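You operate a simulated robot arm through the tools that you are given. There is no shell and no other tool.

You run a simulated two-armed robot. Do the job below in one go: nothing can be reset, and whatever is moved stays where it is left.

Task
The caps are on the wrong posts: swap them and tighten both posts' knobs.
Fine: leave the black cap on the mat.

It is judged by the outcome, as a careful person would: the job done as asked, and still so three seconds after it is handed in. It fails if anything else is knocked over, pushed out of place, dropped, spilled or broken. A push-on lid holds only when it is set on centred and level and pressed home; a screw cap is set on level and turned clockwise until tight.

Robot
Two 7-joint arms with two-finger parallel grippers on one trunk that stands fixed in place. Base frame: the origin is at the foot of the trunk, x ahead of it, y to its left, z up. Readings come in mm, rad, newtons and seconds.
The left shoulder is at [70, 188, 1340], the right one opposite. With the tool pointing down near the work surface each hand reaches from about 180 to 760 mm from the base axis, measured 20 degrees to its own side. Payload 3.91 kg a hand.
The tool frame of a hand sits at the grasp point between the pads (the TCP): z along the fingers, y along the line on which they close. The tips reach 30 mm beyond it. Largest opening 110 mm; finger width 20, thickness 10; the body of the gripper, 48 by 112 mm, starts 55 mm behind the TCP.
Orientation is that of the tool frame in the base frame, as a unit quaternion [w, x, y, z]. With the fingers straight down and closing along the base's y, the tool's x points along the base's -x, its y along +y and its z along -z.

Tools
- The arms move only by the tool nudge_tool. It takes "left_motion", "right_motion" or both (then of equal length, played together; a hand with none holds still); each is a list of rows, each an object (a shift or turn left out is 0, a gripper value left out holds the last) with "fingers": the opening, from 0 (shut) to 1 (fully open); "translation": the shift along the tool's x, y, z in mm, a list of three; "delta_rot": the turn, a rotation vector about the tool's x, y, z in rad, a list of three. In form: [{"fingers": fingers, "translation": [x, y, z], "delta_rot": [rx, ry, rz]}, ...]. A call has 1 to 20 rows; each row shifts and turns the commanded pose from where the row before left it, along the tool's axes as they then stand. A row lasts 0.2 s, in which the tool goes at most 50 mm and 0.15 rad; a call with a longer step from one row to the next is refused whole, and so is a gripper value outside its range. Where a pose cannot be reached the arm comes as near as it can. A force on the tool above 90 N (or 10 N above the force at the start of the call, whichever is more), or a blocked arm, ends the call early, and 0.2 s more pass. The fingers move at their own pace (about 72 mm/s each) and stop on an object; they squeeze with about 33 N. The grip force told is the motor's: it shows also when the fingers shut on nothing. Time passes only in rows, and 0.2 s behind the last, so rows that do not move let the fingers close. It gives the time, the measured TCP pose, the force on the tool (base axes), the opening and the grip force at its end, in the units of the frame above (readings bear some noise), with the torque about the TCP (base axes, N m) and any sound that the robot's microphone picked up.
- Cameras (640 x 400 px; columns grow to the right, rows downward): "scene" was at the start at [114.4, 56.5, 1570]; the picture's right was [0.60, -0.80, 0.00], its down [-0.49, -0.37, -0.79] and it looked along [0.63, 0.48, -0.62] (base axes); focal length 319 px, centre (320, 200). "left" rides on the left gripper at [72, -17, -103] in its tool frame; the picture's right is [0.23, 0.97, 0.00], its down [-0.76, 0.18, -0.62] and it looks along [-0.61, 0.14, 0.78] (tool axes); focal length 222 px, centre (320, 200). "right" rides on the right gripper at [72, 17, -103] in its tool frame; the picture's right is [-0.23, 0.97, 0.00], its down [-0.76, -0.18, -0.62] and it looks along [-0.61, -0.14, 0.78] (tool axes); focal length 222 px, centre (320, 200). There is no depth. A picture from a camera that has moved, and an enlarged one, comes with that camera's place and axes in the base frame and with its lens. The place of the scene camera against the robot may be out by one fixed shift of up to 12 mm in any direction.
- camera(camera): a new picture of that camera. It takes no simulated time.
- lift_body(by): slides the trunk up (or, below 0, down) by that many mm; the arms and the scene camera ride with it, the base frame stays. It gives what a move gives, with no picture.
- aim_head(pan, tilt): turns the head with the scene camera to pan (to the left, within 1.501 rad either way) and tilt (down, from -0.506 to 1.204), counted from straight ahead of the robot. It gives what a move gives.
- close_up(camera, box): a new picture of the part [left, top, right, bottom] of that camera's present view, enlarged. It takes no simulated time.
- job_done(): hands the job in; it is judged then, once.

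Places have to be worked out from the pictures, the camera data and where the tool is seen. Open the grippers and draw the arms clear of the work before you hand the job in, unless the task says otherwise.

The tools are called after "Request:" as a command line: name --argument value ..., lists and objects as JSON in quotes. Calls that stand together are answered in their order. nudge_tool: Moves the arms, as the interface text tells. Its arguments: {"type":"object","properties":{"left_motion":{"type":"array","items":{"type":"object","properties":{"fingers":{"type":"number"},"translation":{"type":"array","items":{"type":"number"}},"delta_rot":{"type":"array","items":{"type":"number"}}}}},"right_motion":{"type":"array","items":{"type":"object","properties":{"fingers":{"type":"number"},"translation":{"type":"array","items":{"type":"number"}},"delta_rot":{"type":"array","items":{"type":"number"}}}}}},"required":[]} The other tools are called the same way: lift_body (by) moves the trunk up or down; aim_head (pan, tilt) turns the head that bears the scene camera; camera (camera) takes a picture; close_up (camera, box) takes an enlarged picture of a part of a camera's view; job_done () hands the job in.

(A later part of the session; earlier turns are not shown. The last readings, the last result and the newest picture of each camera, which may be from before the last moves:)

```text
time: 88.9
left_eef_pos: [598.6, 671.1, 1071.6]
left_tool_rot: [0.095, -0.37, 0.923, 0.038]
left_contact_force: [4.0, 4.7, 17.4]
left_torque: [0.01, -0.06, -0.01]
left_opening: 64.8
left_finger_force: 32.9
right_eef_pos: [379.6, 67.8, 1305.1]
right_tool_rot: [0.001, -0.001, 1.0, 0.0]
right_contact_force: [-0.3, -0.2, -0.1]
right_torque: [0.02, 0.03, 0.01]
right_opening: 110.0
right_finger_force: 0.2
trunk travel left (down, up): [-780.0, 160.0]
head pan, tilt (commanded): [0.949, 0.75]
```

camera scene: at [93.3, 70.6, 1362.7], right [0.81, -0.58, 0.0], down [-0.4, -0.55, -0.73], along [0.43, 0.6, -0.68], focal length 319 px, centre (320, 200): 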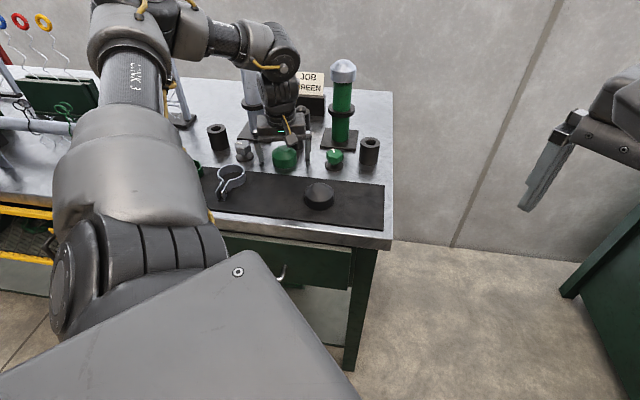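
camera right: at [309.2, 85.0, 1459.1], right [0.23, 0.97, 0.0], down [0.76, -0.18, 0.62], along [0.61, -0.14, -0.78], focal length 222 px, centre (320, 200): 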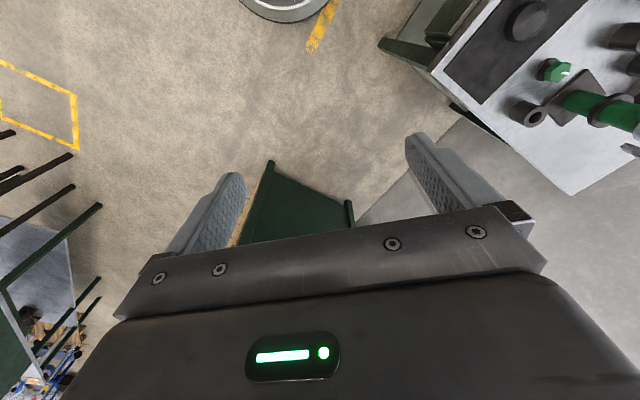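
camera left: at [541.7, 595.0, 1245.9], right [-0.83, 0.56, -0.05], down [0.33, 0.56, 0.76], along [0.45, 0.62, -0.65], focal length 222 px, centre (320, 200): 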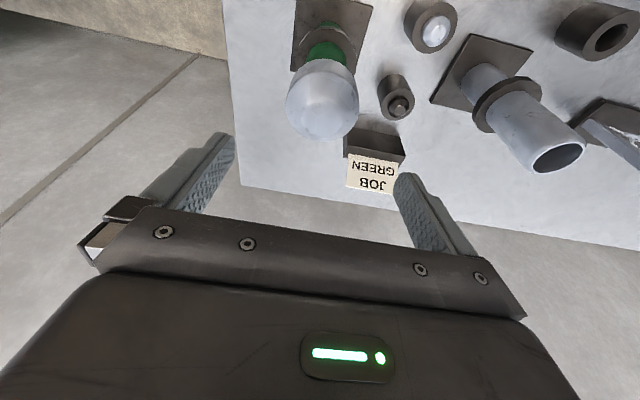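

Seated: 17 N at z≈1071.6 with almost no torque. I'll press 1.5 mm more, then relax and release.

Request:
nudge_tool --left_motion '[{"translation": [0.3, 0, 1.5]}, {}]'

Request:
nudge_tool --left_motion '[{"translation": [-0.5, 0, -2.2]}, {}, {"fingers": 1.0}, {}, {}, {}]'

Request:
close_up --camera "scene" --box '[290, 80, 386, 140]'

Request:
close_up --camera "left" --box '[180, 60, 500, 260]'

```text
time: 89.5
left_eef_pos: [597.8, 669.1, 1071.7]
left_tool_rot: [0.094, -0.37, 0.924, 0.037]
left_contact_force: [3.2, 2.7, 20.7]
left_torque: [0.08, -0.14, -0.13]
left_opening: 64.0
left_finger_force: 32.7
right_eef_pos: [378.9, 67.4, 1306.9]
right_tool_rot: [0.001, 0.0, 1.0, 0.001]
right_contact_force: [-0.4, -0.1, -0.6]
right_torque: [-0.03, 0.0, -0.01]
right_opening: 109.9
right_finger_force: 0.1
trunk travel left (down, up): [-780.0, 160.0]
head pan, tilt (commanded): [0.949, 0.75]
```

```text
time: 90.9
left_eef_pos: [599.9, 672.4, 1068.2]
left_tool_rot: [0.093, -0.369, 0.924, 0.035]
left_contact_force: [-0.2, -0.6, 1.1]
left_torque: [0.01, 0.01, -0.02]
left_opening: 110.2
left_finger_force: 0.0
right_eef_pos: [379.5, 69.1, 1305.2]
right_tool_rot: [0.0, 0.0, 1.0, -0.001]
right_contact_force: [0.4, 0.6, 0.4]
right_torque: [-0.01, 0.03, -0.03]
right_opening: 109.9
right_finger_force: 0.1
trunk travel left (down, up): [-780.0, 160.0]
head pan, tilt (commanded): [0.949, 0.75]
```

```text
6.67 times, centred on (338, 110) of scene
camera zoom: at [94.1, 72.4, 1492.5], right [0.81, -0.58, 0.0], down [-0.4, -0.56, -0.73], along [0.43, 0.59, -0.68], focal length 2129 px, centre (200, 800)
```

zoom: 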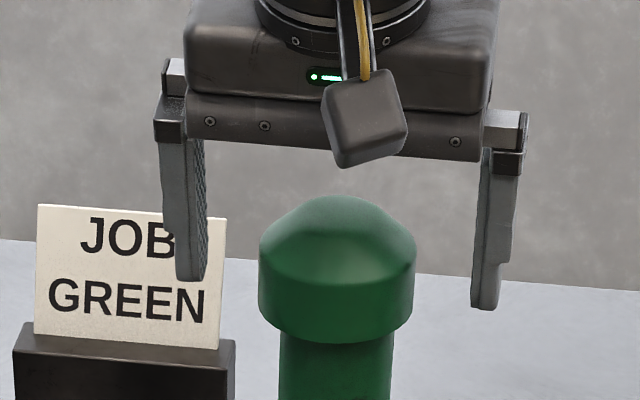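

```text
2.00 times, centred on (340, 160) of left
camera zoom: at [544.4, 596.5, 1156.1], right [-0.83, 0.55, -0.05], down [0.33, 0.56, 0.76], along [0.45, 0.62, -0.65], focal length 444 px, centre (280, 280)
```

zoom: 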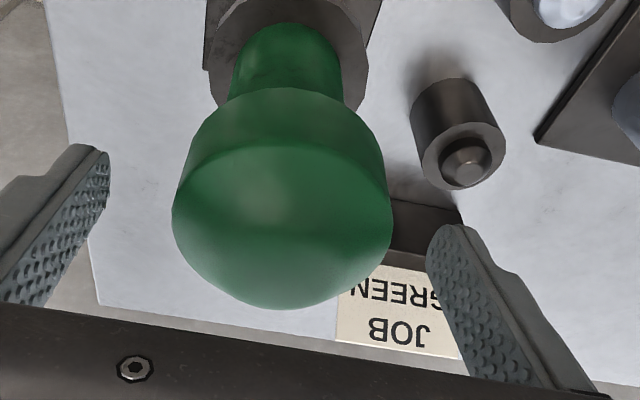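

Both caps are swapped and look level and centred. Next, the knobs. I'll raise the hand clear of the green cap, back off toward the green knob, and remove the tilt so the tool points straight down.

Request:
nudge_tool --left_motion '[{"translation": [-2, 0, -9.8]}, {"translation": [-5, 0, -24.5]}, {"translation": [-7, 0, -34.3]}, {"translation": [-3, 0, -14.7]}, {"translation": [30, 0, -6]}, {"translation": [35, 0, -7]}, {"translation": [35, 0, -7], "delta_rot": [0, 0.1, 0]}, {"translation": [30, 0, -3], "delta_rot": [0, 0.1, 0]}, {}, {}]'

Request:
camera --camera "left"

Request:
close_up --camera "scene" --box '[190, 60, 400, 191]'

```text
time: 93.1
left_eef_pos: [502.3, 580.4, 1154.7]
left_tool_rot: [0.0, -0.373, 0.928, 0.0]
left_contact_force: [0.5, 0.8, -0.8]
left_torque: [0.0, -0.02, -0.01]
left_opening: 110.0
left_finger_force: 0.0
right_eef_pos: [381.6, 68.4, 1305.0]
right_tool_rot: [0.0, 0.0, 1.0, 0.0]
right_contact_force: [-0.4, 0.4, 0.0]
right_torque: [-0.01, -0.01, -0.02]
right_opening: 110.1
right_finger_force: 0.1
trunk travel left (down, up): [-780.0, 160.0]
head pan, tilt (commanded): [0.949, 0.75]
```

```text
taken
camera left: at [461.5, 517.4, 1258.1], right [-0.84, 0.55, 0.0], down [0.43, 0.66, 0.62], along [0.34, 0.52, -0.78], focal length 222 px, centre (320, 200)
```

left: 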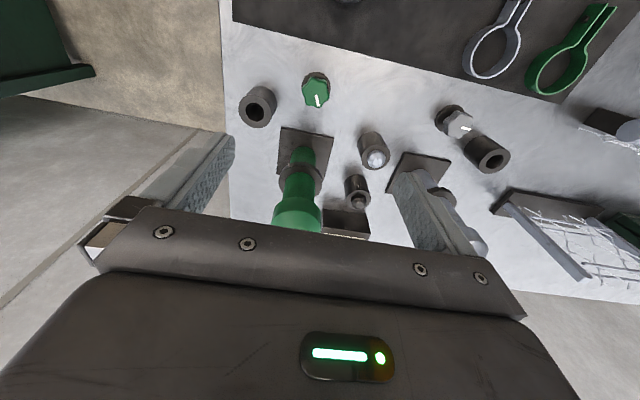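

```text
3.05 times, centred on (295, 126) of scene
camera zoom: at [94.4, 71.9, 1492.5], right [0.81, -0.58, 0.0], down [-0.4, -0.55, -0.73], along [0.43, 0.59, -0.68], focal length 973 px, centre (396, 427)
```

zoom: 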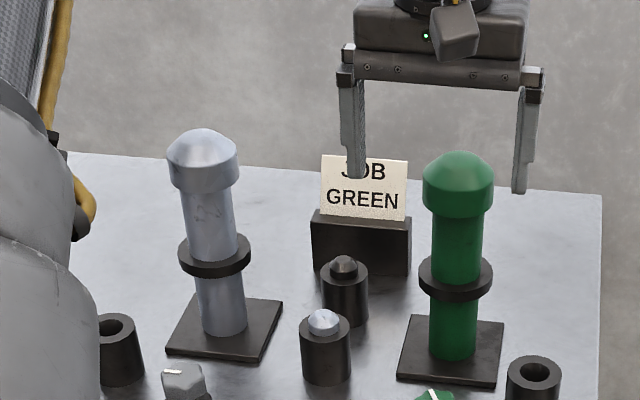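

Both caps are on their matching posts. Now I'll lower the trunk 130 mm to bring the hand closer over the green knob (≈(512, 582)), and look at it.

Request:
lift_body --by -130

Request:
nudge_tool --left_motion '[{"translation": [-8.3, -5.6, 10]}, {"translation": [0, 0, 20]}, {}, {}]'

Request:
close_up --camera "left" --box '[200, 20, 440, 170]'

Request:
close_up --camera "scene" --box '[290, 110, 386, 170]'

```text
time: 94.7
left_eef_pos: [501.0, 580.2, 1024.9]
left_tool_rot: [0.0, -0.372, 0.928, 0.0]
left_contact_force: [0.4, 1.1, -0.2]
left_torque: [-0.02, -0.02, 0.01]
left_opening: 109.8
left_finger_force: 0.0
right_eef_pos: [380.8, 68.1, 1175.3]
right_tool_rot: [-0.001, 0.0, 1.0, -0.001]
right_contact_force: [0.8, 0.9, -0.7]
right_torque: [0.0, 0.01, 0.01]
right_opening: 109.9
right_finger_force: 0.1
trunk travel left (down, up): [-650.0, 290.0]
head pan, tilt (commanded): [0.949, 0.75]
```

```text
time: 95.7
left_eef_pos: [512.7, 580.2, 995.2]
left_tool_rot: [0.0, -0.37, 0.929, -0.001]
left_contact_force: [0.8, 0.2, -0.3]
left_torque: [0.01, 0.01, -0.02]
left_opening: 110.0
left_finger_force: 0.1
right_eef_pos: [381.1, 69.1, 1174.5]
right_tool_rot: [0.0, 0.0, 1.0, 0.001]
right_contact_force: [0.5, 0.3, 0.0]
right_torque: [0.02, 0.0, -0.02]
right_opening: 110.0
right_finger_force: 0.0
trunk travel left (down, up): [-650.0, 290.0]
head pan, tilt (commanded): [0.949, 0.75]
```

```text
2.67 times, centred on (320, 95) of left
camera zoom: at [471.2, 519.0, 1097.7], right [-0.84, 0.55, 0.0], down [0.43, 0.66, 0.62], along [0.34, 0.52, -0.78], focal length 592 px, centre (320, 480)
```

zoom: 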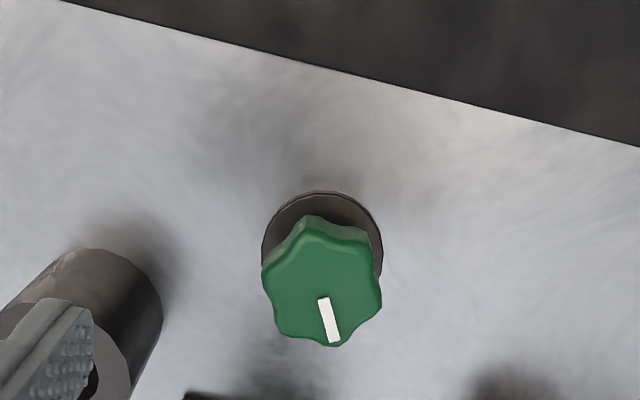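

```text
6.67 times, centred on (338, 140) of scene
camera zoom: at [94.1, 71.9, 1362.5], right [0.81, -0.58, 0.0], down [-0.4, -0.55, -0.73], along [0.43, 0.59, -0.68], focal length 2129 px, centre (200, 600)
```

zoom: 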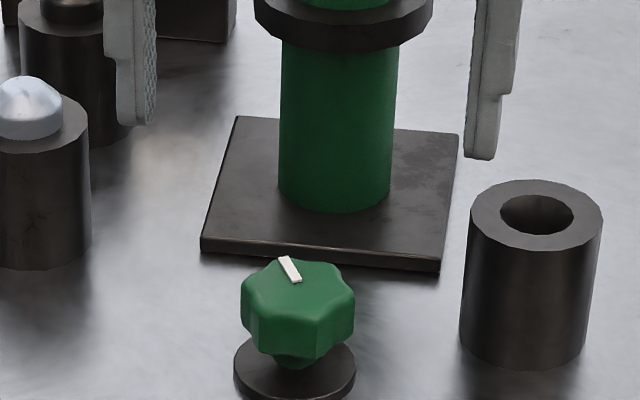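

The knob is a 6-lobed star about 41 mm across, axis ≈(512, 581), top ≈900, on a disc. I'll centre over it and pre-rotate the hand 60° counter-clockwise (so pads land on lobe pairs with room to turn clockwise), still high up.

Request:
nudge_tool --left_motion '[{"translation": [0, 1.4, 0], "delta_rot": [0, 0, -0.1496]}, {"delta_rot": [0, 0, -0.1496]}, {"delta_rot": [0, 0, -0.1496]}, {"delta_rot": [0, 0, -0.1496]}, {"delta_rot": [0, 0, -0.1496]}, {"delta_rot": [0, 0, -0.1496]}, {"delta_rot": [0, 0, -0.1496]}, {}, {}]'

Request:
close_up --camera "left" --box '[200, 20, 440, 170]'

Request:
camera --camera "scene"

```text
time: 97.7
left_eef_pos: [566.9, 630.1, 1038.0]
left_tool_rot: [0.003, 0.775, -0.632, 0.003]
left_contact_force: [27.0, -43.5, -11.5]
left_torque: [0.24, 0.88, -2.86]
left_opening: 110.2
left_finger_force: 0.7
left hand out of reach, approached as far as the arm can: row 4, 5, 6, 7
right_eef_pos: [388.3, 61.1, 1174.5]
right_tool_rot: [-0.003, 0.0, 1.0, 0.003]
right_contact_force: [-0.6, -0.2, -0.2]
right_torque: [-0.01, 0.02, 0.01]
right_opening: 109.9
right_finger_force: 0.0
trunk travel left (down, up): [-650.0, 290.0]
head pan, tilt (commanded): [0.949, 0.75]
```

```text
2.67 times, centred on (320, 95) of left
camera zoom: at [597.3, 563.3, 1142.9], right [-0.91, -0.42, 0.0], down [-0.33, 0.72, 0.62], along [-0.26, 0.56, -0.79], focal length 592 px, centre (320, 480)
```

zoom: 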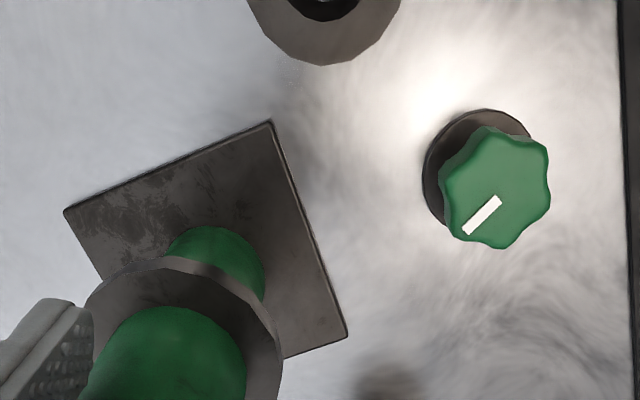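

```text
taken
camera scene: at [102.5, 62.3, 1362.3], right [0.81, -0.59, -0.01], down [-0.41, -0.55, -0.73], along [0.43, 0.6, -0.68], focal length 319 px, centre (320, 200)
```

scene: 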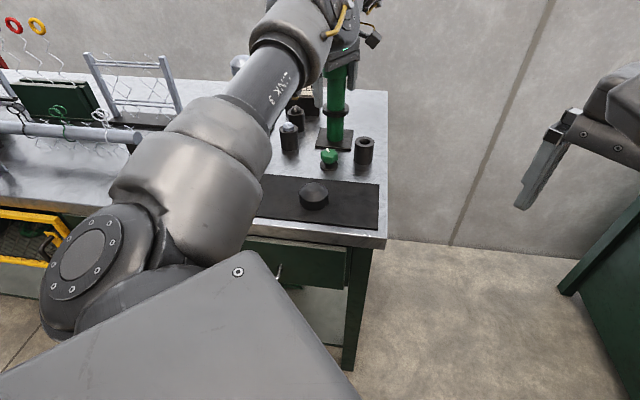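

The wrist hit a joint limit and the hand swung over to the green post: a finger is pressing the cap/post at ~50 N. I'll back off along the direction of the contact force right away, in small steps.

Request:
nudge_tool --left_motion '[{"translation": [7.5, -2.8, 0]}, {"translation": [9.4, -3.5, 0]}, {"translation": [9.4, -3.5, 0]}, {}]'

Request:
camera --camera "scene"

Request:
camera --camera "left"

```text
time: 98.7
left_eef_pos: [564.8, 631.5, 1048.9]
left_tool_rot: [-0.004, 0.778, -0.628, 0.004]
left_contact_force: [47.9, -39.4, 20.5]
left_torque: [0.64, -0.78, -3.06]
left_opening: 110.1
left_finger_force: 0.2
left hand out of reach, approached as far as the arm can: row 1, 2, 3
right_eef_pos: [385.9, 59.2, 1175.3]
right_tool_rot: [-0.004, 0.0, 1.0, 0.004]
right_contact_force: [0.4, -0.1, -0.3]
right_torque: [-0.03, -0.03, 0.02]
right_opening: 109.8
right_finger_force: 0.1
trunk travel left (down, up): [-650.0, 290.0]
head pan, tilt (commanded): [0.949, 0.75]
```

```text
taken
camera scene: at [102.1, 59.1, 1363.3], right [0.81, -0.59, -0.01], down [-0.41, -0.54, -0.73], along [0.43, 0.6, -0.68], focal length 319 px, centre (320, 200)
```

scene: 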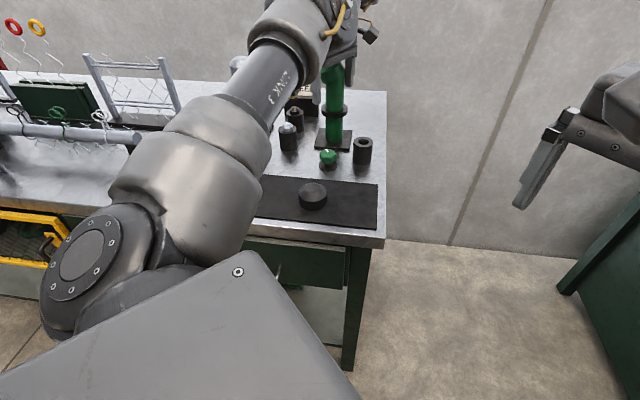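

```text
taken
camera left: at [595.8, 565.1, 1152.1], right [-0.9, -0.43, -0.01], down [-0.34, 0.71, 0.62], along [-0.26, 0.56, -0.78], focal length 222 px, centre (320, 200)
```

left: 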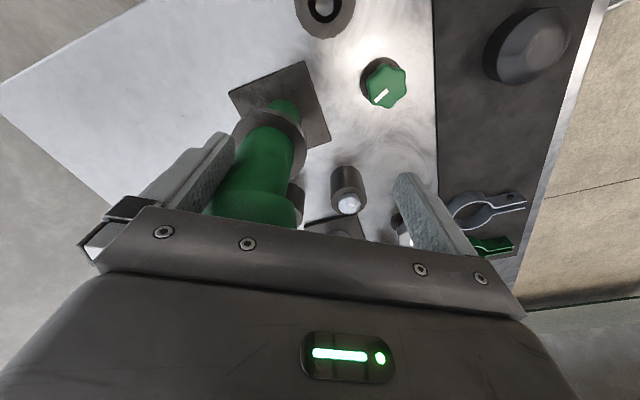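

Still pressed; the wrist limit is blocking translation. Turning the hand back clockwise moves that finger away from the post, so I'll unwind in small steps.

Request:
nudge_tool --left_motion '[{"delta_rot": [0, 0, 0.08]}, {"delta_rot": [0, 0, 0.1]}, {}]'

```text
time: 99.5
left_eef_pos: [556.2, 638.0, 1044.7]
left_tool_rot: [-0.003, 0.725, -0.688, 0.001]
left_contact_force: [32.5, -20.7, 22.9]
left_torque: [-0.1, -1.76, -1.56]
left_opening: 110.3
left_finger_force: 0.2
right_eef_pos: [384.0, 62.2, 1174.3]
right_tool_rot: [-0.002, 0.0, 1.0, 0.002]
right_contact_force: [-0.1, 0.4, 0.4]
right_torque: [0.01, -0.03, 0.03]
right_opening: 109.8
right_finger_force: 0.0
trunk travel left (down, up): [-650.0, 290.0]
head pan, tilt (commanded): [0.949, 0.75]
```

The force is dropping as it unwinds. I'll continue turning clockwise while moving along the escape direction and slightly up.

Request:
nudge_tool --left_motion '[{"translation": [4, -5, -4], "delta_rot": [0, 0, 0.1]}, {"translation": [4, -5, -6], "delta_rot": [0, 0, 0.1]}, {}]'

Request:
camera --camera "left"

Request:
close_up --camera "scene" --box '[240, 20, 400, 120]'

```text
time: 100.2
left_eef_pos: [563.9, 636.5, 1052.2]
left_tool_rot: [-0.001, -0.656, 0.755, 0.001]
left_contact_force: [-0.3, 0.0, 0.1]
left_torque: [0.02, -0.03, 0.0]
left_opening: 110.1
left_finger_force: 0.0
right_eef_pos: [380.5, 66.8, 1176.1]
right_tool_rot: [0.0, 0.002, 1.0, 0.0]
right_contact_force: [0.0, 0.3, 0.0]
right_torque: [-0.01, -0.01, -0.01]
right_opening: 110.0
right_finger_force: 0.1
trunk travel left (down, up): [-650.0, 290.0]
head pan, tilt (commanded): [0.949, 0.75]
```

```text
taken
camera left: at [569.9, 560.9, 1154.1], right [-1.0, -0.09, 0.0], down [-0.07, 0.78, 0.62], along [-0.06, 0.62, -0.78], focal length 222 px, centre (320, 200)
```

left: 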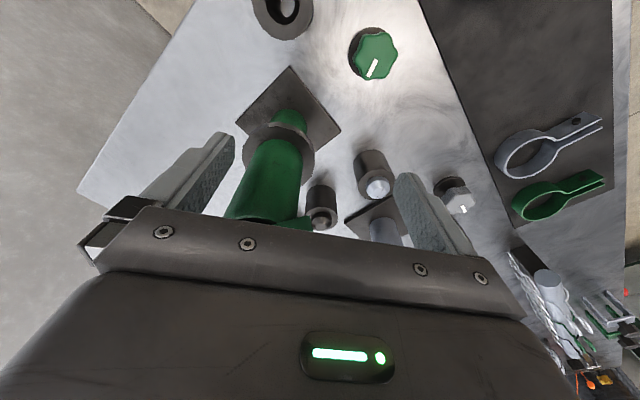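

```text
4.00 times, centred on (320, 70) of scene
camera zoom: at [93.6, 69.8, 1362.6], right [0.81, -0.58, 0.0], down [-0.4, -0.55, -0.73], along [0.42, 0.6, -0.68], focal length 1278 px, centre (320, 720)
```

zoom: 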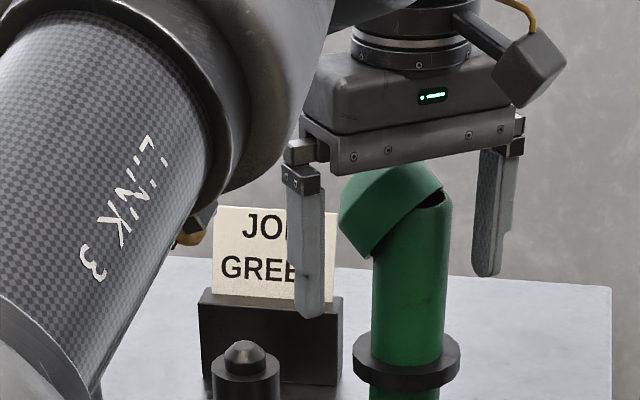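

Contact is gone, but the green cap has been tipped and now leans on top of its post. I'll raise the whole trunk straight up 110 mm to get the hand clear without touching it again, then look.

Request:
lift_body --by 110

Request:
camera --camera "left"

Request:
camera --camera "scene"

Request:
close_up --camera "scene" --box '[260, 60, 400, 148]'

```text
time: 101.7
left_eef_pos: [563.3, 637.2, 1159.2]
left_tool_rot: [0.0, -0.656, 0.755, 0.0]
left_contact_force: [-0.3, 0.3, -0.1]
left_torque: [-0.04, -0.01, -0.03]
left_opening: 110.2
left_finger_force: 0.1
right_eef_pos: [380.7, 69.1, 1285.3]
right_tool_rot: [0.0, 0.0, 1.0, -0.001]
right_contact_force: [0.8, 0.3, -0.2]
right_torque: [-0.04, 0.02, 0.0]
right_opening: 109.8
right_finger_force: 0.0
trunk travel left (down, up): [-760.0, 180.0]
head pan, tilt (commanded): [0.949, 0.75]
```

```text
taken
camera left: at [569.4, 562.8, 1263.3], right [-1.0, -0.09, 0.0], down [-0.07, 0.78, 0.62], along [-0.05, 0.62, -0.78], focal length 222 px, centre (320, 200)
```

left: 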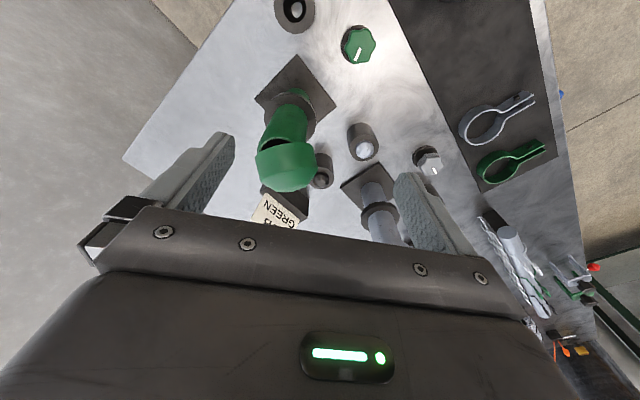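

```text
taken
camera scene: at [94.1, 71.7, 1472.5], right [0.81, -0.58, 0.0], down [-0.4, -0.55, -0.73], along [0.43, 0.59, -0.68], focal length 319 px, centre (320, 200)
```

scene: 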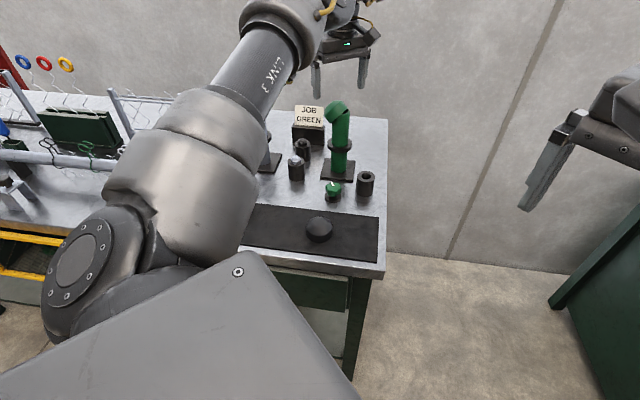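

```text
4.55 times, centred on (330, 104) of scene
camera zoom: at [94.1, 71.7, 1472.5], right [0.81, -0.58, 0.0], down [-0.4, -0.55, -0.73], along [0.43, 0.59, -0.68], focal length 1452 px, centre (274, 636)
```

zoom: 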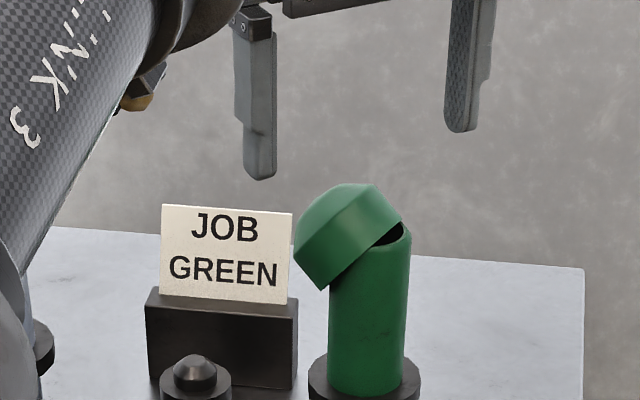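

The post itself still stands; the green cap hangs tilted ~43° toward the left on top of it. To recover, I plan to grip it across its tilt axis (closing direction along ~45°), lift it off, and re-level it on the table. First I'll back the hand away at this safe height and start unwinding the wrist clockwise.

Request:
nudge_tool --left_motion '[{"translation": [31, 23.6, 0]}, {"translation": [31, 23.6, 0]}, {"translation": [31, 23.6, 0]}, {"delta_rot": [0, 0, 0.12]}, {"delta_rot": [0, 0, 0.14]}, {"delta_rot": [0, 0, 0.14]}, {"delta_rot": [0, 0, 0.14]}, {"delta_rot": [0, 0, 0.14]}, {}, {}]'

Request:
close_up --camera "scene" --box '[260, 60, 400, 148]'

```text
time: 103.9
left_eef_pos: [532.2, 604.0, 1162.2]
left_tool_rot: [0.0, -0.365, 0.931, -0.001]
left_contact_force: [-0.4, 0.4, -0.3]
left_torque: [0.02, 0.0, -0.02]
left_opening: 109.9
left_finger_force: 0.1
left hand out of reach, approached as far as the arm can: row 2, 3
right_eef_pos: [380.1, 68.6, 1285.8]
right_tool_rot: [0.0, 0.0, 1.0, 0.0]
right_contact_force: [-1.1, 0.8, 0.0]
right_torque: [0.01, -0.01, -0.02]
right_opening: 110.3
right_finger_force: 0.1
trunk travel left (down, up): [-760.0, 180.0]
head pan, tilt (commanded): [0.949, 0.75]
```

```text
4.55 times, centred on (330, 104) of scene
camera zoom: at [93.5, 71.4, 1472.6], right [0.81, -0.58, 0.0], down [-0.4, -0.55, -0.73], along [0.43, 0.59, -0.68], focal length 1452 px, centre (274, 636)
```

zoom: 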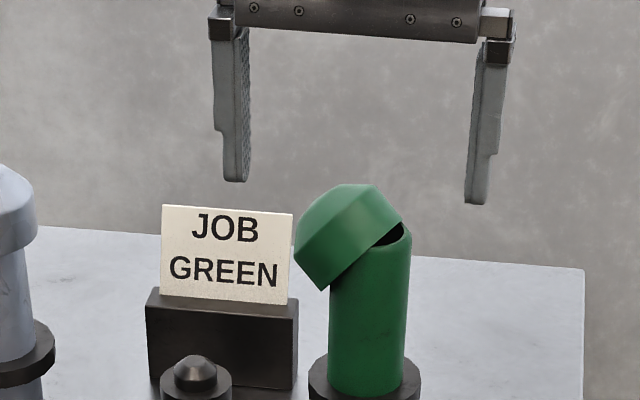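

The cap is still hanging stably, and the hand is back at ~43° yaw. I'll back off a bit more and test turning further clockwise toward −44°, watching for limits.

Request:
nudge_tool --left_motion '[{"translation": [30, 0, 0]}, {"translation": [30, 0, 0]}, {"delta_rot": [0, 0, 0.14]}, {"delta_rot": [0, 0, 0.14]}, {"delta_rot": [0, 0, 0.14]}, {"delta_rot": [0, 0, 0.14]}, {"delta_rot": [0, 0, 0.14]}, {}]'

```text
time: 105.7
left_eef_pos: [488.0, 563.1, 1160.4]
left_tool_rot: [0.0, -0.023, 1.0, 0.0]
left_contact_force: [0.0, 0.0, -0.2]
left_torque: [0.0, -0.01, 0.01]
left_opening: 110.0
left_finger_force: 0.0
right_eef_pos: [380.5, 68.6, 1284.8]
right_tool_rot: [0.001, 0.0, 1.0, 0.001]
right_contact_force: [-0.8, 0.3, 0.0]
right_torque: [0.02, -0.04, -0.01]
right_opening: 110.3
right_finger_force: 0.2
trunk travel left (down, up): [-760.0, 180.0]
head pan, tilt (commanded): [0.949, 0.75]
```

Fine so far (yaw ≈3°). Continuing clockwise to about −44°.

Request:
nudge_tool --left_motion '[{"delta_rot": [0, 0, 0.14]}, {"delta_rot": [0, 0, 0.14]}, {"delta_rot": [0, 0, 0.14]}, {"delta_rot": [0, 0, 0.14]}, {"delta_rot": [0, 0, 0.14]}, {"delta_rot": [0, 0, 0.12]}, {}]'

Request:
camera --camera "left"

Request:
camera --camera "scene"

```text
time: 107.3
left_eef_pos: [487.8, 562.3, 1161.3]
left_tool_rot: [0.001, 0.377, 0.926, 0.0]
left_contact_force: [-0.6, -0.4, -0.6]
left_torque: [0.02, 0.02, 0.0]
left_opening: 109.9
left_finger_force: 0.1
right_eef_pos: [379.9, 68.6, 1285.7]
right_tool_rot: [0.0, 0.0, 1.0, -0.001]
right_contact_force: [0.0, -0.1, 0.1]
right_torque: [0.01, -0.02, 0.01]
right_opening: 110.1
right_finger_force: 0.1
trunk travel left (down, up): [-760.0, 180.0]
head pan, tilt (commanded): [0.949, 0.75]
```

```text
taken
camera left: at [424.0, 600.4, 1264.1], right [0.52, 0.86, 0.0], down [0.67, -0.4, 0.62], along [0.53, -0.32, -0.78], focal length 222 px, centre (320, 200)
```

left: 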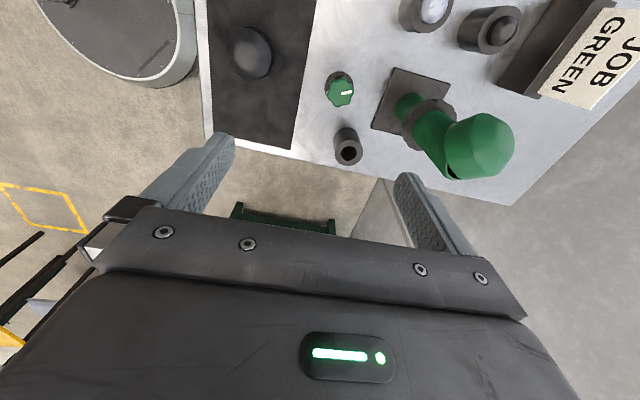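

```text
taken
camera scene: at [93.8, 71.4, 1472.6], right [0.81, -0.58, 0.0], down [-0.4, -0.55, -0.73], along [0.43, 0.59, -0.68], focal length 319 px, centre (320, 200)
```

scene: 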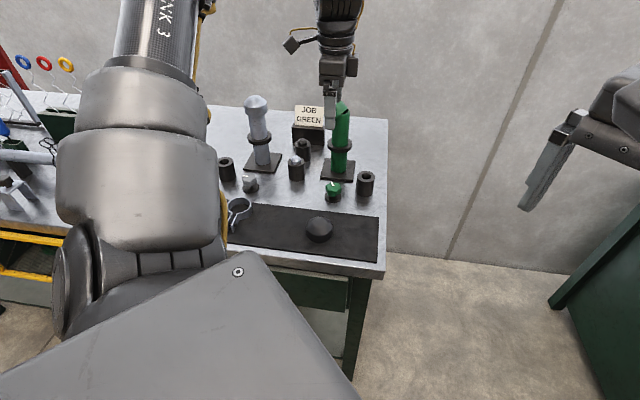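

The wrist turns freely this way (yaw −44°), giving a side view of the tilted cap. I'll zoom in on it.

Request:
close_up --camera "left" --box '[360, 60, 560, 185]'

Request:
close_up --camera "scene" --box '[290, 70, 390, 132]'

```text
3.20 times, centred on (460, 122) of left
camera zoom: at [424.0, 600.4, 1264.1], right [0.52, 0.86, 0.0], down [0.67, -0.4, 0.62], along [0.53, -0.32, -0.78], focal length 711 px, centre (-128, 448)
```

zoom: 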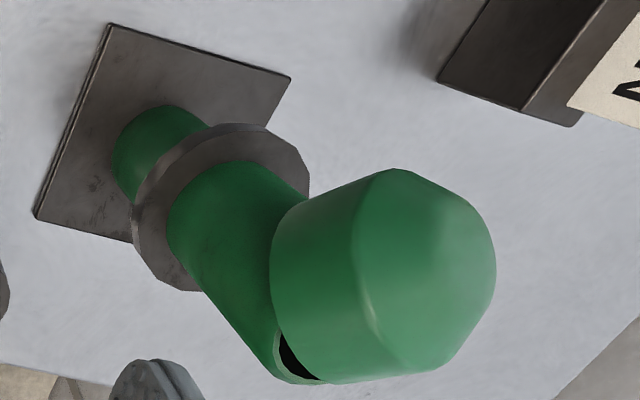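

```text
6.40 times, centred on (340, 101) of scene
camera zoom: at [93.8, 71.4, 1472.6], right [0.81, -0.58, 0.0], down [-0.4, -0.55, -0.73], along [0.43, 0.59, -0.68], focal length 2044 px, centre (192, 834)
```

zoom: 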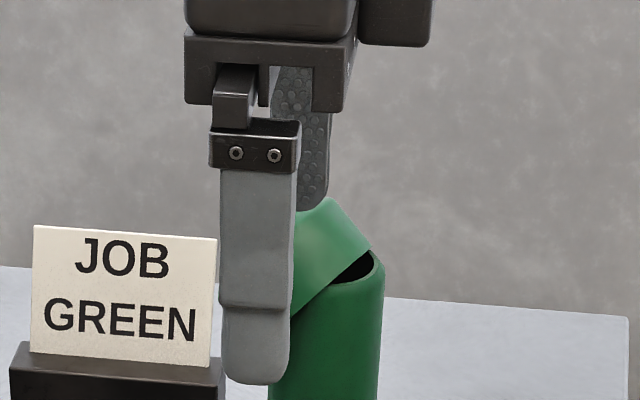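

The side view confirms the lean is toward the left along the table. I'll raise the trunk 45 mm and bring the hand over the cap's body centre (≈(588, 681)) with the closing axis along the tilt axis, staying above it.

Request:
lift_body --by 45

Request:
nudge_tool --left_motion '[{"translation": [2.7, 38.8, 4]}, {"translation": [2.7, 38.8, 4]}, {"translation": [2.7, 38.8, 4]}, {"translation": [2.7, 38.7, 4]}, {"translation": [0, 0, 20]}, {"translation": [0, 0, 20]}, {}, {}]'

Request:
camera --camera "left"

Request:
close_up --camera "scene" --box '[260, 60, 420, 160]'

```text
time: 108.2
left_eef_pos: [488.7, 561.8, 1205.8]
left_tool_rot: [0.0, 0.377, 0.926, -0.001]
left_contact_force: [-0.4, -0.3, -0.4]
left_torque: [-0.01, -0.01, 0.0]
left_opening: 110.3
left_finger_force: 0.1
right_eef_pos: [381.0, 68.6, 1330.1]
right_tool_rot: [0.0, 0.001, 1.0, 0.0]
right_contact_force: [0.3, 1.1, 0.3]
right_torque: [0.03, -0.04, 0.0]
right_opening: 109.8
right_finger_force: 0.0
trunk travel left (down, up): [-805.0, 135.0]
head pan, tilt (commanded): [0.949, 0.75]
```

```text
time: 110.0
left_eef_pos: [588.0, 682.8, 1149.5]
left_tool_rot: [0.001, 0.377, 0.926, 0.0]
left_contact_force: [0.7, -0.3, -0.9]
left_torque: [0.0, 0.01, 0.03]
left_opening: 110.0
left_finger_force: 0.2
right_eef_pos: [381.3, 68.8, 1331.0]
right_tool_rot: [0.0, 0.0, 1.0, 0.0]
right_contact_force: [0.1, 0.0, 0.0]
right_torque: [-0.02, 0.01, -0.01]
right_opening: 109.9
right_finger_force: 0.1
trunk travel left (down, up): [-805.0, 135.0]
head pan, tilt (commanded): [0.949, 0.75]
```

```text
taken
camera left: at [524.3, 721.4, 1251.1], right [0.52, 0.86, 0.0], down [0.67, -0.4, 0.62], along [0.53, -0.32, -0.78], focal length 222 px, centre (320, 200)
```

left: 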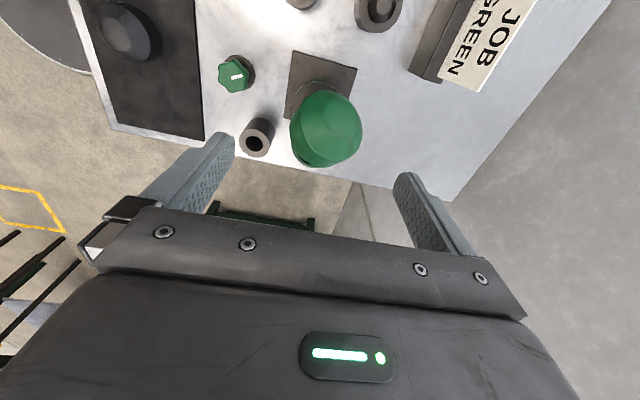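

```text
4.00 times, centred on (340, 110) of scene
camera zoom: at [93.5, 71.5, 1517.6], right [0.81, -0.58, 0.0], down [-0.4, -0.55, -0.73], along [0.43, 0.59, -0.68], focal length 1278 px, centre (240, 560)
```

zoom: 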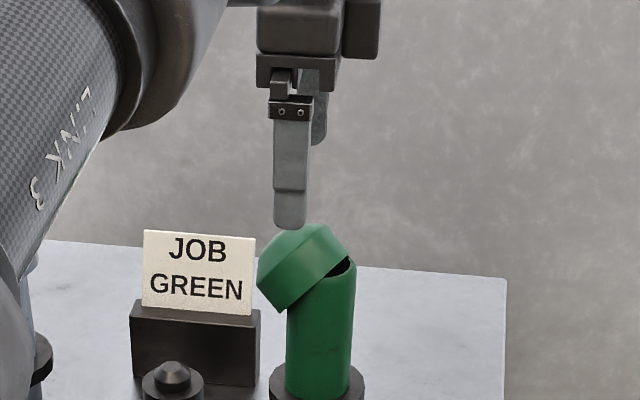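

The hand is over the cap; it needs to go ~3 mm right and ~2 mm outward. I'll correct, then lower the trunk 72 mm so the fingers straddle the cap along its tilt axis.

Request:
nudge_tool --left_motion '[{"translation": [-3, 2, 0]}, {}, {}]'

Request:
lift_body --by -40

Request:
close_up --camera "left" --box '[180, 40, 500, 240]'

Request:
close_up --camera "scene" --box '[280, 60, 400, 135]'

```text
time: 110.8
left_eef_pos: [592.4, 682.2, 1149.2]
left_tool_rot: [0.001, 0.376, 0.927, -0.001]
left_contact_force: [0.5, -1.1, 0.5]
left_torque: [-0.01, -0.01, -0.03]
left_opening: 110.0
left_finger_force: 0.0
right_eef_pos: [380.8, 66.9, 1329.7]
right_tool_rot: [0.0, 0.0, 1.0, 0.0]
right_contact_force: [0.0, -0.5, 0.8]
right_torque: [0.02, 0.03, 0.01]
right_opening: 110.0
right_finger_force: 0.0
trunk travel left (down, up): [-805.0, 135.0]
head pan, tilt (commanded): [0.949, 0.75]
```

```text
time: 111.6
left_eef_pos: [592.9, 680.5, 1108.6]
left_tool_rot: [0.001, 0.376, 0.927, 0.0]
left_contact_force: [-0.8, -0.4, 0.9]
left_torque: [0.02, 0.02, 0.01]
left_opening: 110.0
left_finger_force: 0.1
right_eef_pos: [380.7, 68.1, 1290.9]
right_tool_rot: [0.0, 0.0, 1.0, 0.0]
right_contact_force: [-0.2, 0.3, -0.5]
right_torque: [-0.02, -0.02, -0.01]
right_opening: 110.1
right_finger_force: 0.0
trunk travel left (down, up): [-765.0, 175.0]
head pan, tilt (commanded): [0.949, 0.75]
```

```text
2.00 times, centred on (340, 140) of left
camera zoom: at [528.0, 719.5, 1211.8], right [0.52, 0.86, 0.0], down [0.67, -0.4, 0.62], along [0.53, -0.32, -0.78], focal length 444 px, centre (280, 320)
```

zoom: 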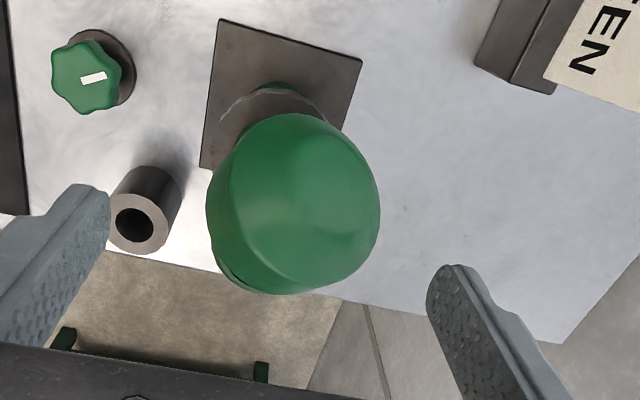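

```text
5.33 times, centred on (340, 98) of scene
camera zoom: at [93.5, 71.2, 1477.6], right [0.81, -0.58, 0.0], down [-0.4, -0.55, -0.73], along [0.43, 0.59, -0.68], focal length 1703 px, centre (213, 747)
```

zoom: 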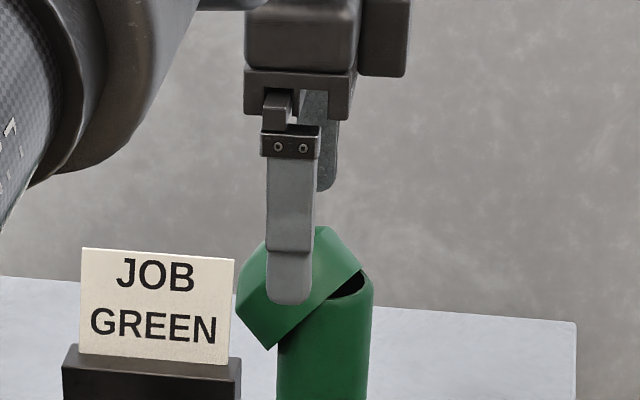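

The geometry (rim seen edge-on, gap position) says the lean is more toward (−0.42, 0.91), so the closing axis should be turned ~20° further clockwise. TCP is already over the cap's body centre; I'll rotate in place (fingers are well outside the cap) and then check.

Request:
nudge_tool --left_motion '[{"delta_rot": [0, 0, 0.12]}, {"delta_rot": [0, 0, 0.12]}, {"delta_rot": [0, 0, 0.12]}, {}, {}]'

Request:
close_up --camera "left" --box '[180, 40, 500, 240]'

Request:
close_up --camera "scene" --box '[280, 60, 400, 135]'

```text
time: 112.8
left_eef_pos: [592.5, 681.0, 1108.1]
left_tool_rot: [0.001, 0.535, 0.845, 0.0]
left_contact_force: [0.2, -0.1, -0.2]
left_torque: [0.0, 0.01, -0.01]
left_opening: 109.5
left_finger_force: 0.0
right_eef_pos: [380.7, 68.4, 1290.8]
right_tool_rot: [0.0, 0.0, 1.0, 0.0]
right_contact_force: [-0.2, 0.7, -0.6]
right_torque: [-0.02, -0.02, 0.0]
right_opening: 110.4
right_finger_force: 0.0
trunk travel left (down, up): [-765.0, 175.0]
head pan, tilt (commanded): [0.949, 0.75]
```

```text
2.00 times, centred on (340, 140) of left
camera zoom: at [545.9, 739.6, 1211.3], right [0.78, 0.62, 0.0], down [0.48, -0.61, 0.62], along [0.39, -0.49, -0.78], focal length 444 px, centre (280, 320)
```

zoom: 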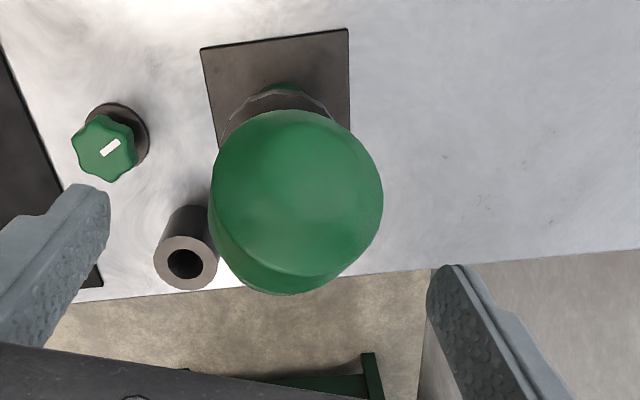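

```text
5.33 times, centred on (340, 98) of scene
camera zoom: at [93.8, 71.3, 1477.6], right [0.81, -0.58, 0.0], down [-0.4, -0.55, -0.73], along [0.43, 0.59, -0.68], focal length 1703 px, centre (213, 747)
```

zoom: 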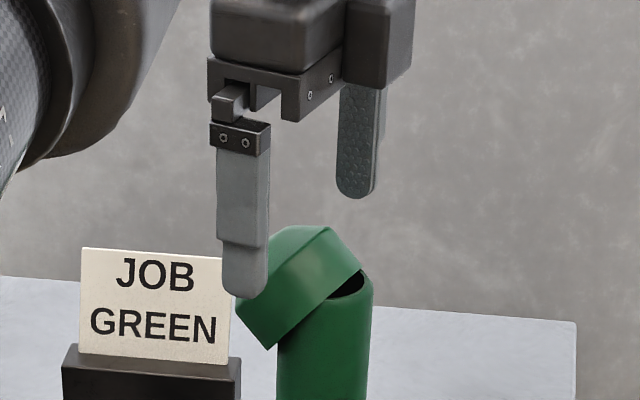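

The closing axis now lines up with the tilt axis. I'll shift ~3 mm along it to centre the cap between the fingers, then lower the trunk 33 mm.

Request:
nudge_tool --left_motion '[{"translation": [0, 3, 0]}, {}, {}]'

Request:
lift_body --by -33

Request:
close_up --camera "left" --box '[180, 40, 500, 240]'

Request:
close_up --camera "scene" --box '[280, 60, 400, 135]'

```text
time: 113.6
left_eef_pos: [595.2, 683.1, 1108.1]
left_tool_rot: [0.001, 0.536, 0.844, 0.0]
left_contact_force: [-0.1, -0.3, 0.2]
left_torque: [-0.02, 0.01, -0.03]
left_opening: 110.0
left_finger_force: 0.1
right_eef_pos: [379.8, 68.4, 1290.3]
right_tool_rot: [0.0, -0.001, 1.0, 0.001]
right_contact_force: [0.6, -0.3, 0.2]
right_torque: [0.01, -0.03, -0.02]
right_opening: 110.0
right_finger_force: 0.1
trunk travel left (down, up): [-765.0, 175.0]
head pan, tilt (commanded): [0.949, 0.75]
```

```text
time: 114.4
left_eef_pos: [595.4, 684.5, 1075.6]
left_tool_rot: [0.0, 0.536, 0.844, 0.0]
left_contact_force: [-0.9, -0.7, 0.7]
left_torque: [-0.01, 0.01, -0.01]
left_opening: 110.0
left_finger_force: 0.0
right_eef_pos: [380.6, 68.3, 1257.8]
right_tool_rot: [0.0, 0.0, 1.0, 0.0]
right_contact_force: [0.3, 0.1, -0.1]
right_torque: [0.01, -0.01, -0.02]
right_opening: 110.0
right_finger_force: 0.1
trunk travel left (down, up): [-732.0, 208.0]
head pan, tilt (commanded): [0.949, 0.75]
```

```text
2.00 times, centred on (340, 140) of left
camera zoom: at [548.9, 741.1, 1178.4], right [0.78, 0.62, 0.0], down [0.48, -0.61, 0.62], along [0.39, -0.49, -0.78], focal length 444 px, centre (280, 320)
```

zoom: 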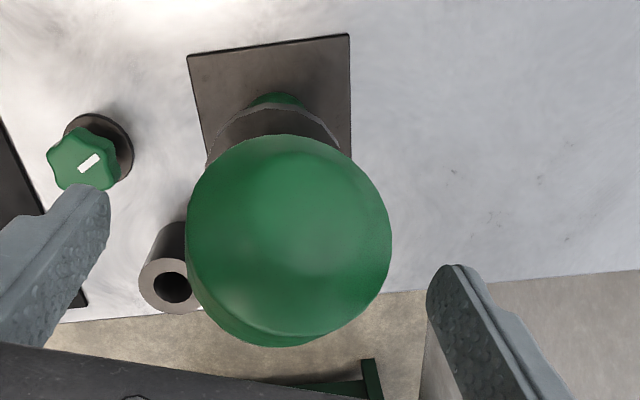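

```text
5.33 times, centred on (340, 98) of scene
camera zoom: at [93.5, 71.3, 1444.6], right [0.81, -0.58, 0.0], down [-0.4, -0.55, -0.73], along [0.43, 0.59, -0.68], focal length 1703 px, centre (213, 747)
```

zoom: 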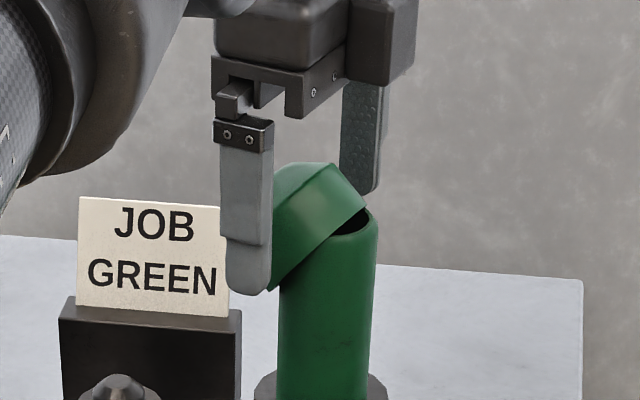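

Centred along the closing axis; the cap's body is ~6 mm toward the camera side of the pads. I'll shift 4 mm that way, then close gently.

Request:
nudge_tool --left_motion '[{"translation": [4, 0, 0]}, {}, {}]'

Request:
close_up --camera "left" --box '[180, 40, 500, 240]'

```text
time: 115.2
left_eef_pos: [593.7, 686.5, 1074.9]
left_tool_rot: [0.001, 0.536, 0.845, -0.001]
left_contact_force: [1.2, -0.5, 0.4]
left_torque: [0.0, 0.01, -0.01]
left_opening: 109.8
left_finger_force: 0.0
right_eef_pos: [381.2, 67.1, 1257.2]
right_tool_rot: [0.0, 0.0, 1.0, 0.0]
right_contact_force: [0.0, 0.0, 0.7]
right_torque: [0.0, -0.01, -0.01]
right_opening: 110.0
right_finger_force: 0.0
trunk travel left (down, up): [-732.0, 208.0]
head pan, tilt (commanded): [0.949, 0.75]
```

```text
2.00 times, centred on (340, 140) of left
camera zoom: at [547.5, 744.6, 1178.2], right [0.78, 0.62, 0.0], down [0.48, -0.61, 0.62], along [0.39, -0.49, -0.78], focal length 444 px, centre (280, 320)
```

zoom: 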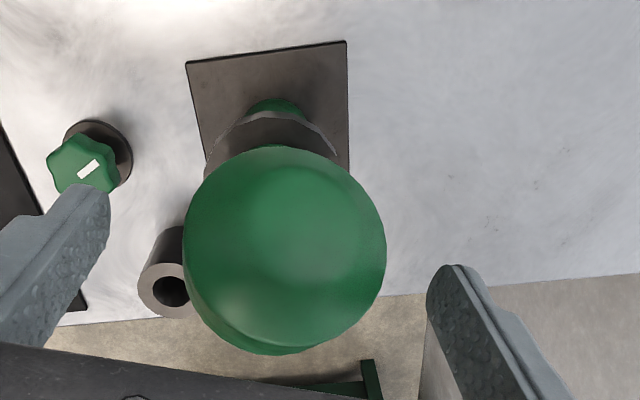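

Good alignment. Closing the fingers on the cap now.

Request:
nudge_tool --left_motion '[{"fingers": 0.0}, {}, {}, {}]'

Request:
close_up --camera "left" --box '[180, 40, 500, 240]'

Request:
close_up --camera "scene" --box '[280, 60, 400, 135]'

```text
time: 116.2
left_eef_pos: [594.1, 687.5, 1074.1]
left_tool_rot: [0.001, 0.535, 0.845, -0.001]
left_contact_force: [-0.1, 1.0, 1.0]
left_torque: [0.07, 0.0, 0.03]
left_opening: 63.5
left_finger_force: 32.8
right_eef_pos: [380.8, 69.1, 1256.8]
right_tool_rot: [0.0, 0.001, 1.0, 0.0]
right_contact_force: [0.4, -0.8, 0.5]
right_torque: [0.02, 0.01, 0.02]
right_opening: 110.0
right_finger_force: 0.1
trunk travel left (down, up): [-732.0, 208.0]
head pan, tilt (commanded): [0.949, 0.75]
```

```text
2.00 times, centred on (340, 140) of left
camera zoom: at [547.6, 745.0, 1178.0], right [0.78, 0.62, 0.0], down [0.48, -0.61, 0.62], along [0.39, -0.49, -0.78], focal length 444 px, centre (280, 320)
```

zoom: 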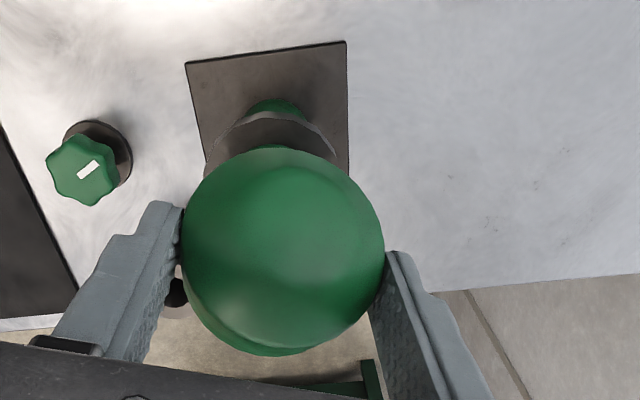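

```text
5.33 times, centred on (340, 98) of scene
camera zoom: at [93.9, 71.5, 1444.6], right [0.81, -0.58, 0.0], down [-0.4, -0.55, -0.73], along [0.43, 0.59, -0.68], focal length 1703 px, centre (213, 747)
```

zoom: 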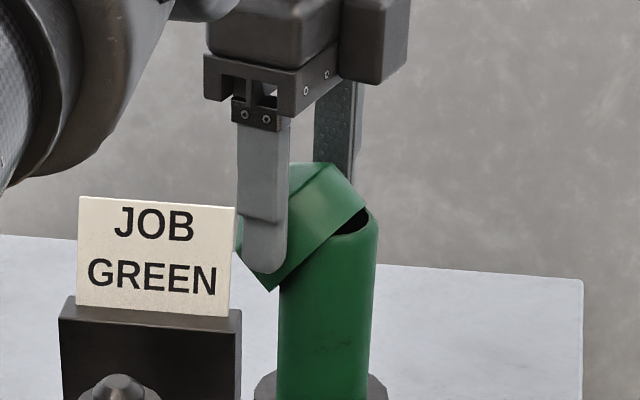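

Gripped (63.5 mm, 33 N). I'll lift slowly 15 mm and check that the cap follows.

Request:
nudge_tool --left_motion '[{"translation": [0, 0, -3]}, {"translation": [0, 0, -3]}, {"translation": [0, 0, -4]}, {"translation": [0, 0, -5]}, {}]'

Request:
close_up --camera "scene" --box '[280, 50, 400, 125]'

Request:
close_up --camera "left" --box '[180, 40, 500, 240]'

```text
time: 117.4
left_eef_pos: [594.1, 687.4, 1089.4]
left_tool_rot: [0.001, 0.536, 0.844, -0.001]
left_contact_force: [-0.2, 0.5, 0.0]
left_torque: [0.0, -0.01, 0.02]
left_opening: 63.4
left_finger_force: 33.0
right_eef_pos: [381.8, 68.4, 1256.7]
right_tool_rot: [0.0, 0.0, 1.0, 0.0]
right_contact_force: [-0.1, -0.3, 0.1]
right_torque: [0.02, 0.0, -0.02]
right_opening: 110.1
right_finger_force: 0.1
trunk travel left (down, up): [-732.0, 208.0]
head pan, tilt (commanded): [0.949, 0.75]
```

```text
5.33 times, centred on (340, 88) of scene
camera zoom: at [94.0, 71.7, 1444.5], right [0.81, -0.58, 0.0], down [-0.4, -0.55, -0.73], along [0.43, 0.59, -0.68], focal length 1703 px, centre (213, 800)
```

zoom: 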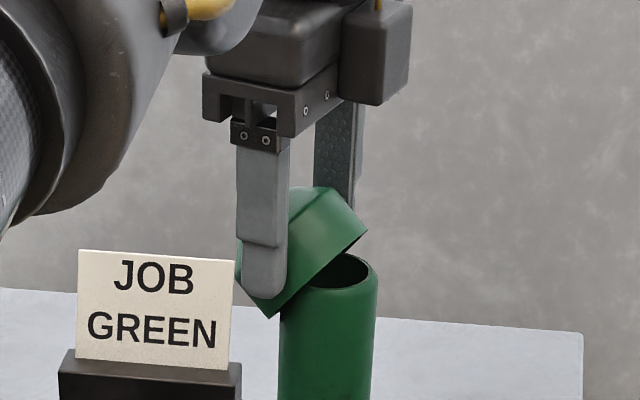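

```text
2.00 times, centred on (340, 140) of left
camera zoom: at [547.1, 745.0, 1192.4], right [0.78, 0.62, 0.0], down [0.48, -0.61, 0.62], along [0.39, -0.49, -0.78], focal length 444 px, centre (280, 320)
```

zoom: 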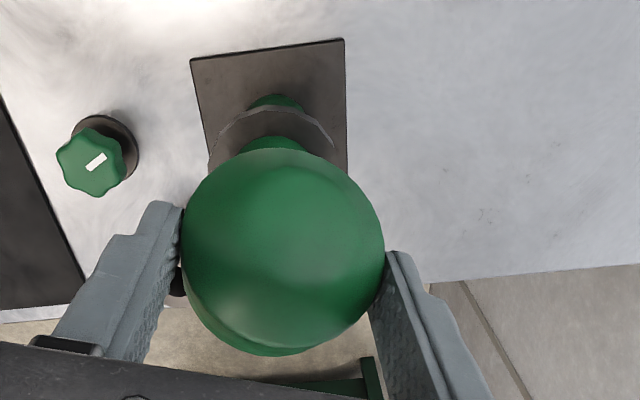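

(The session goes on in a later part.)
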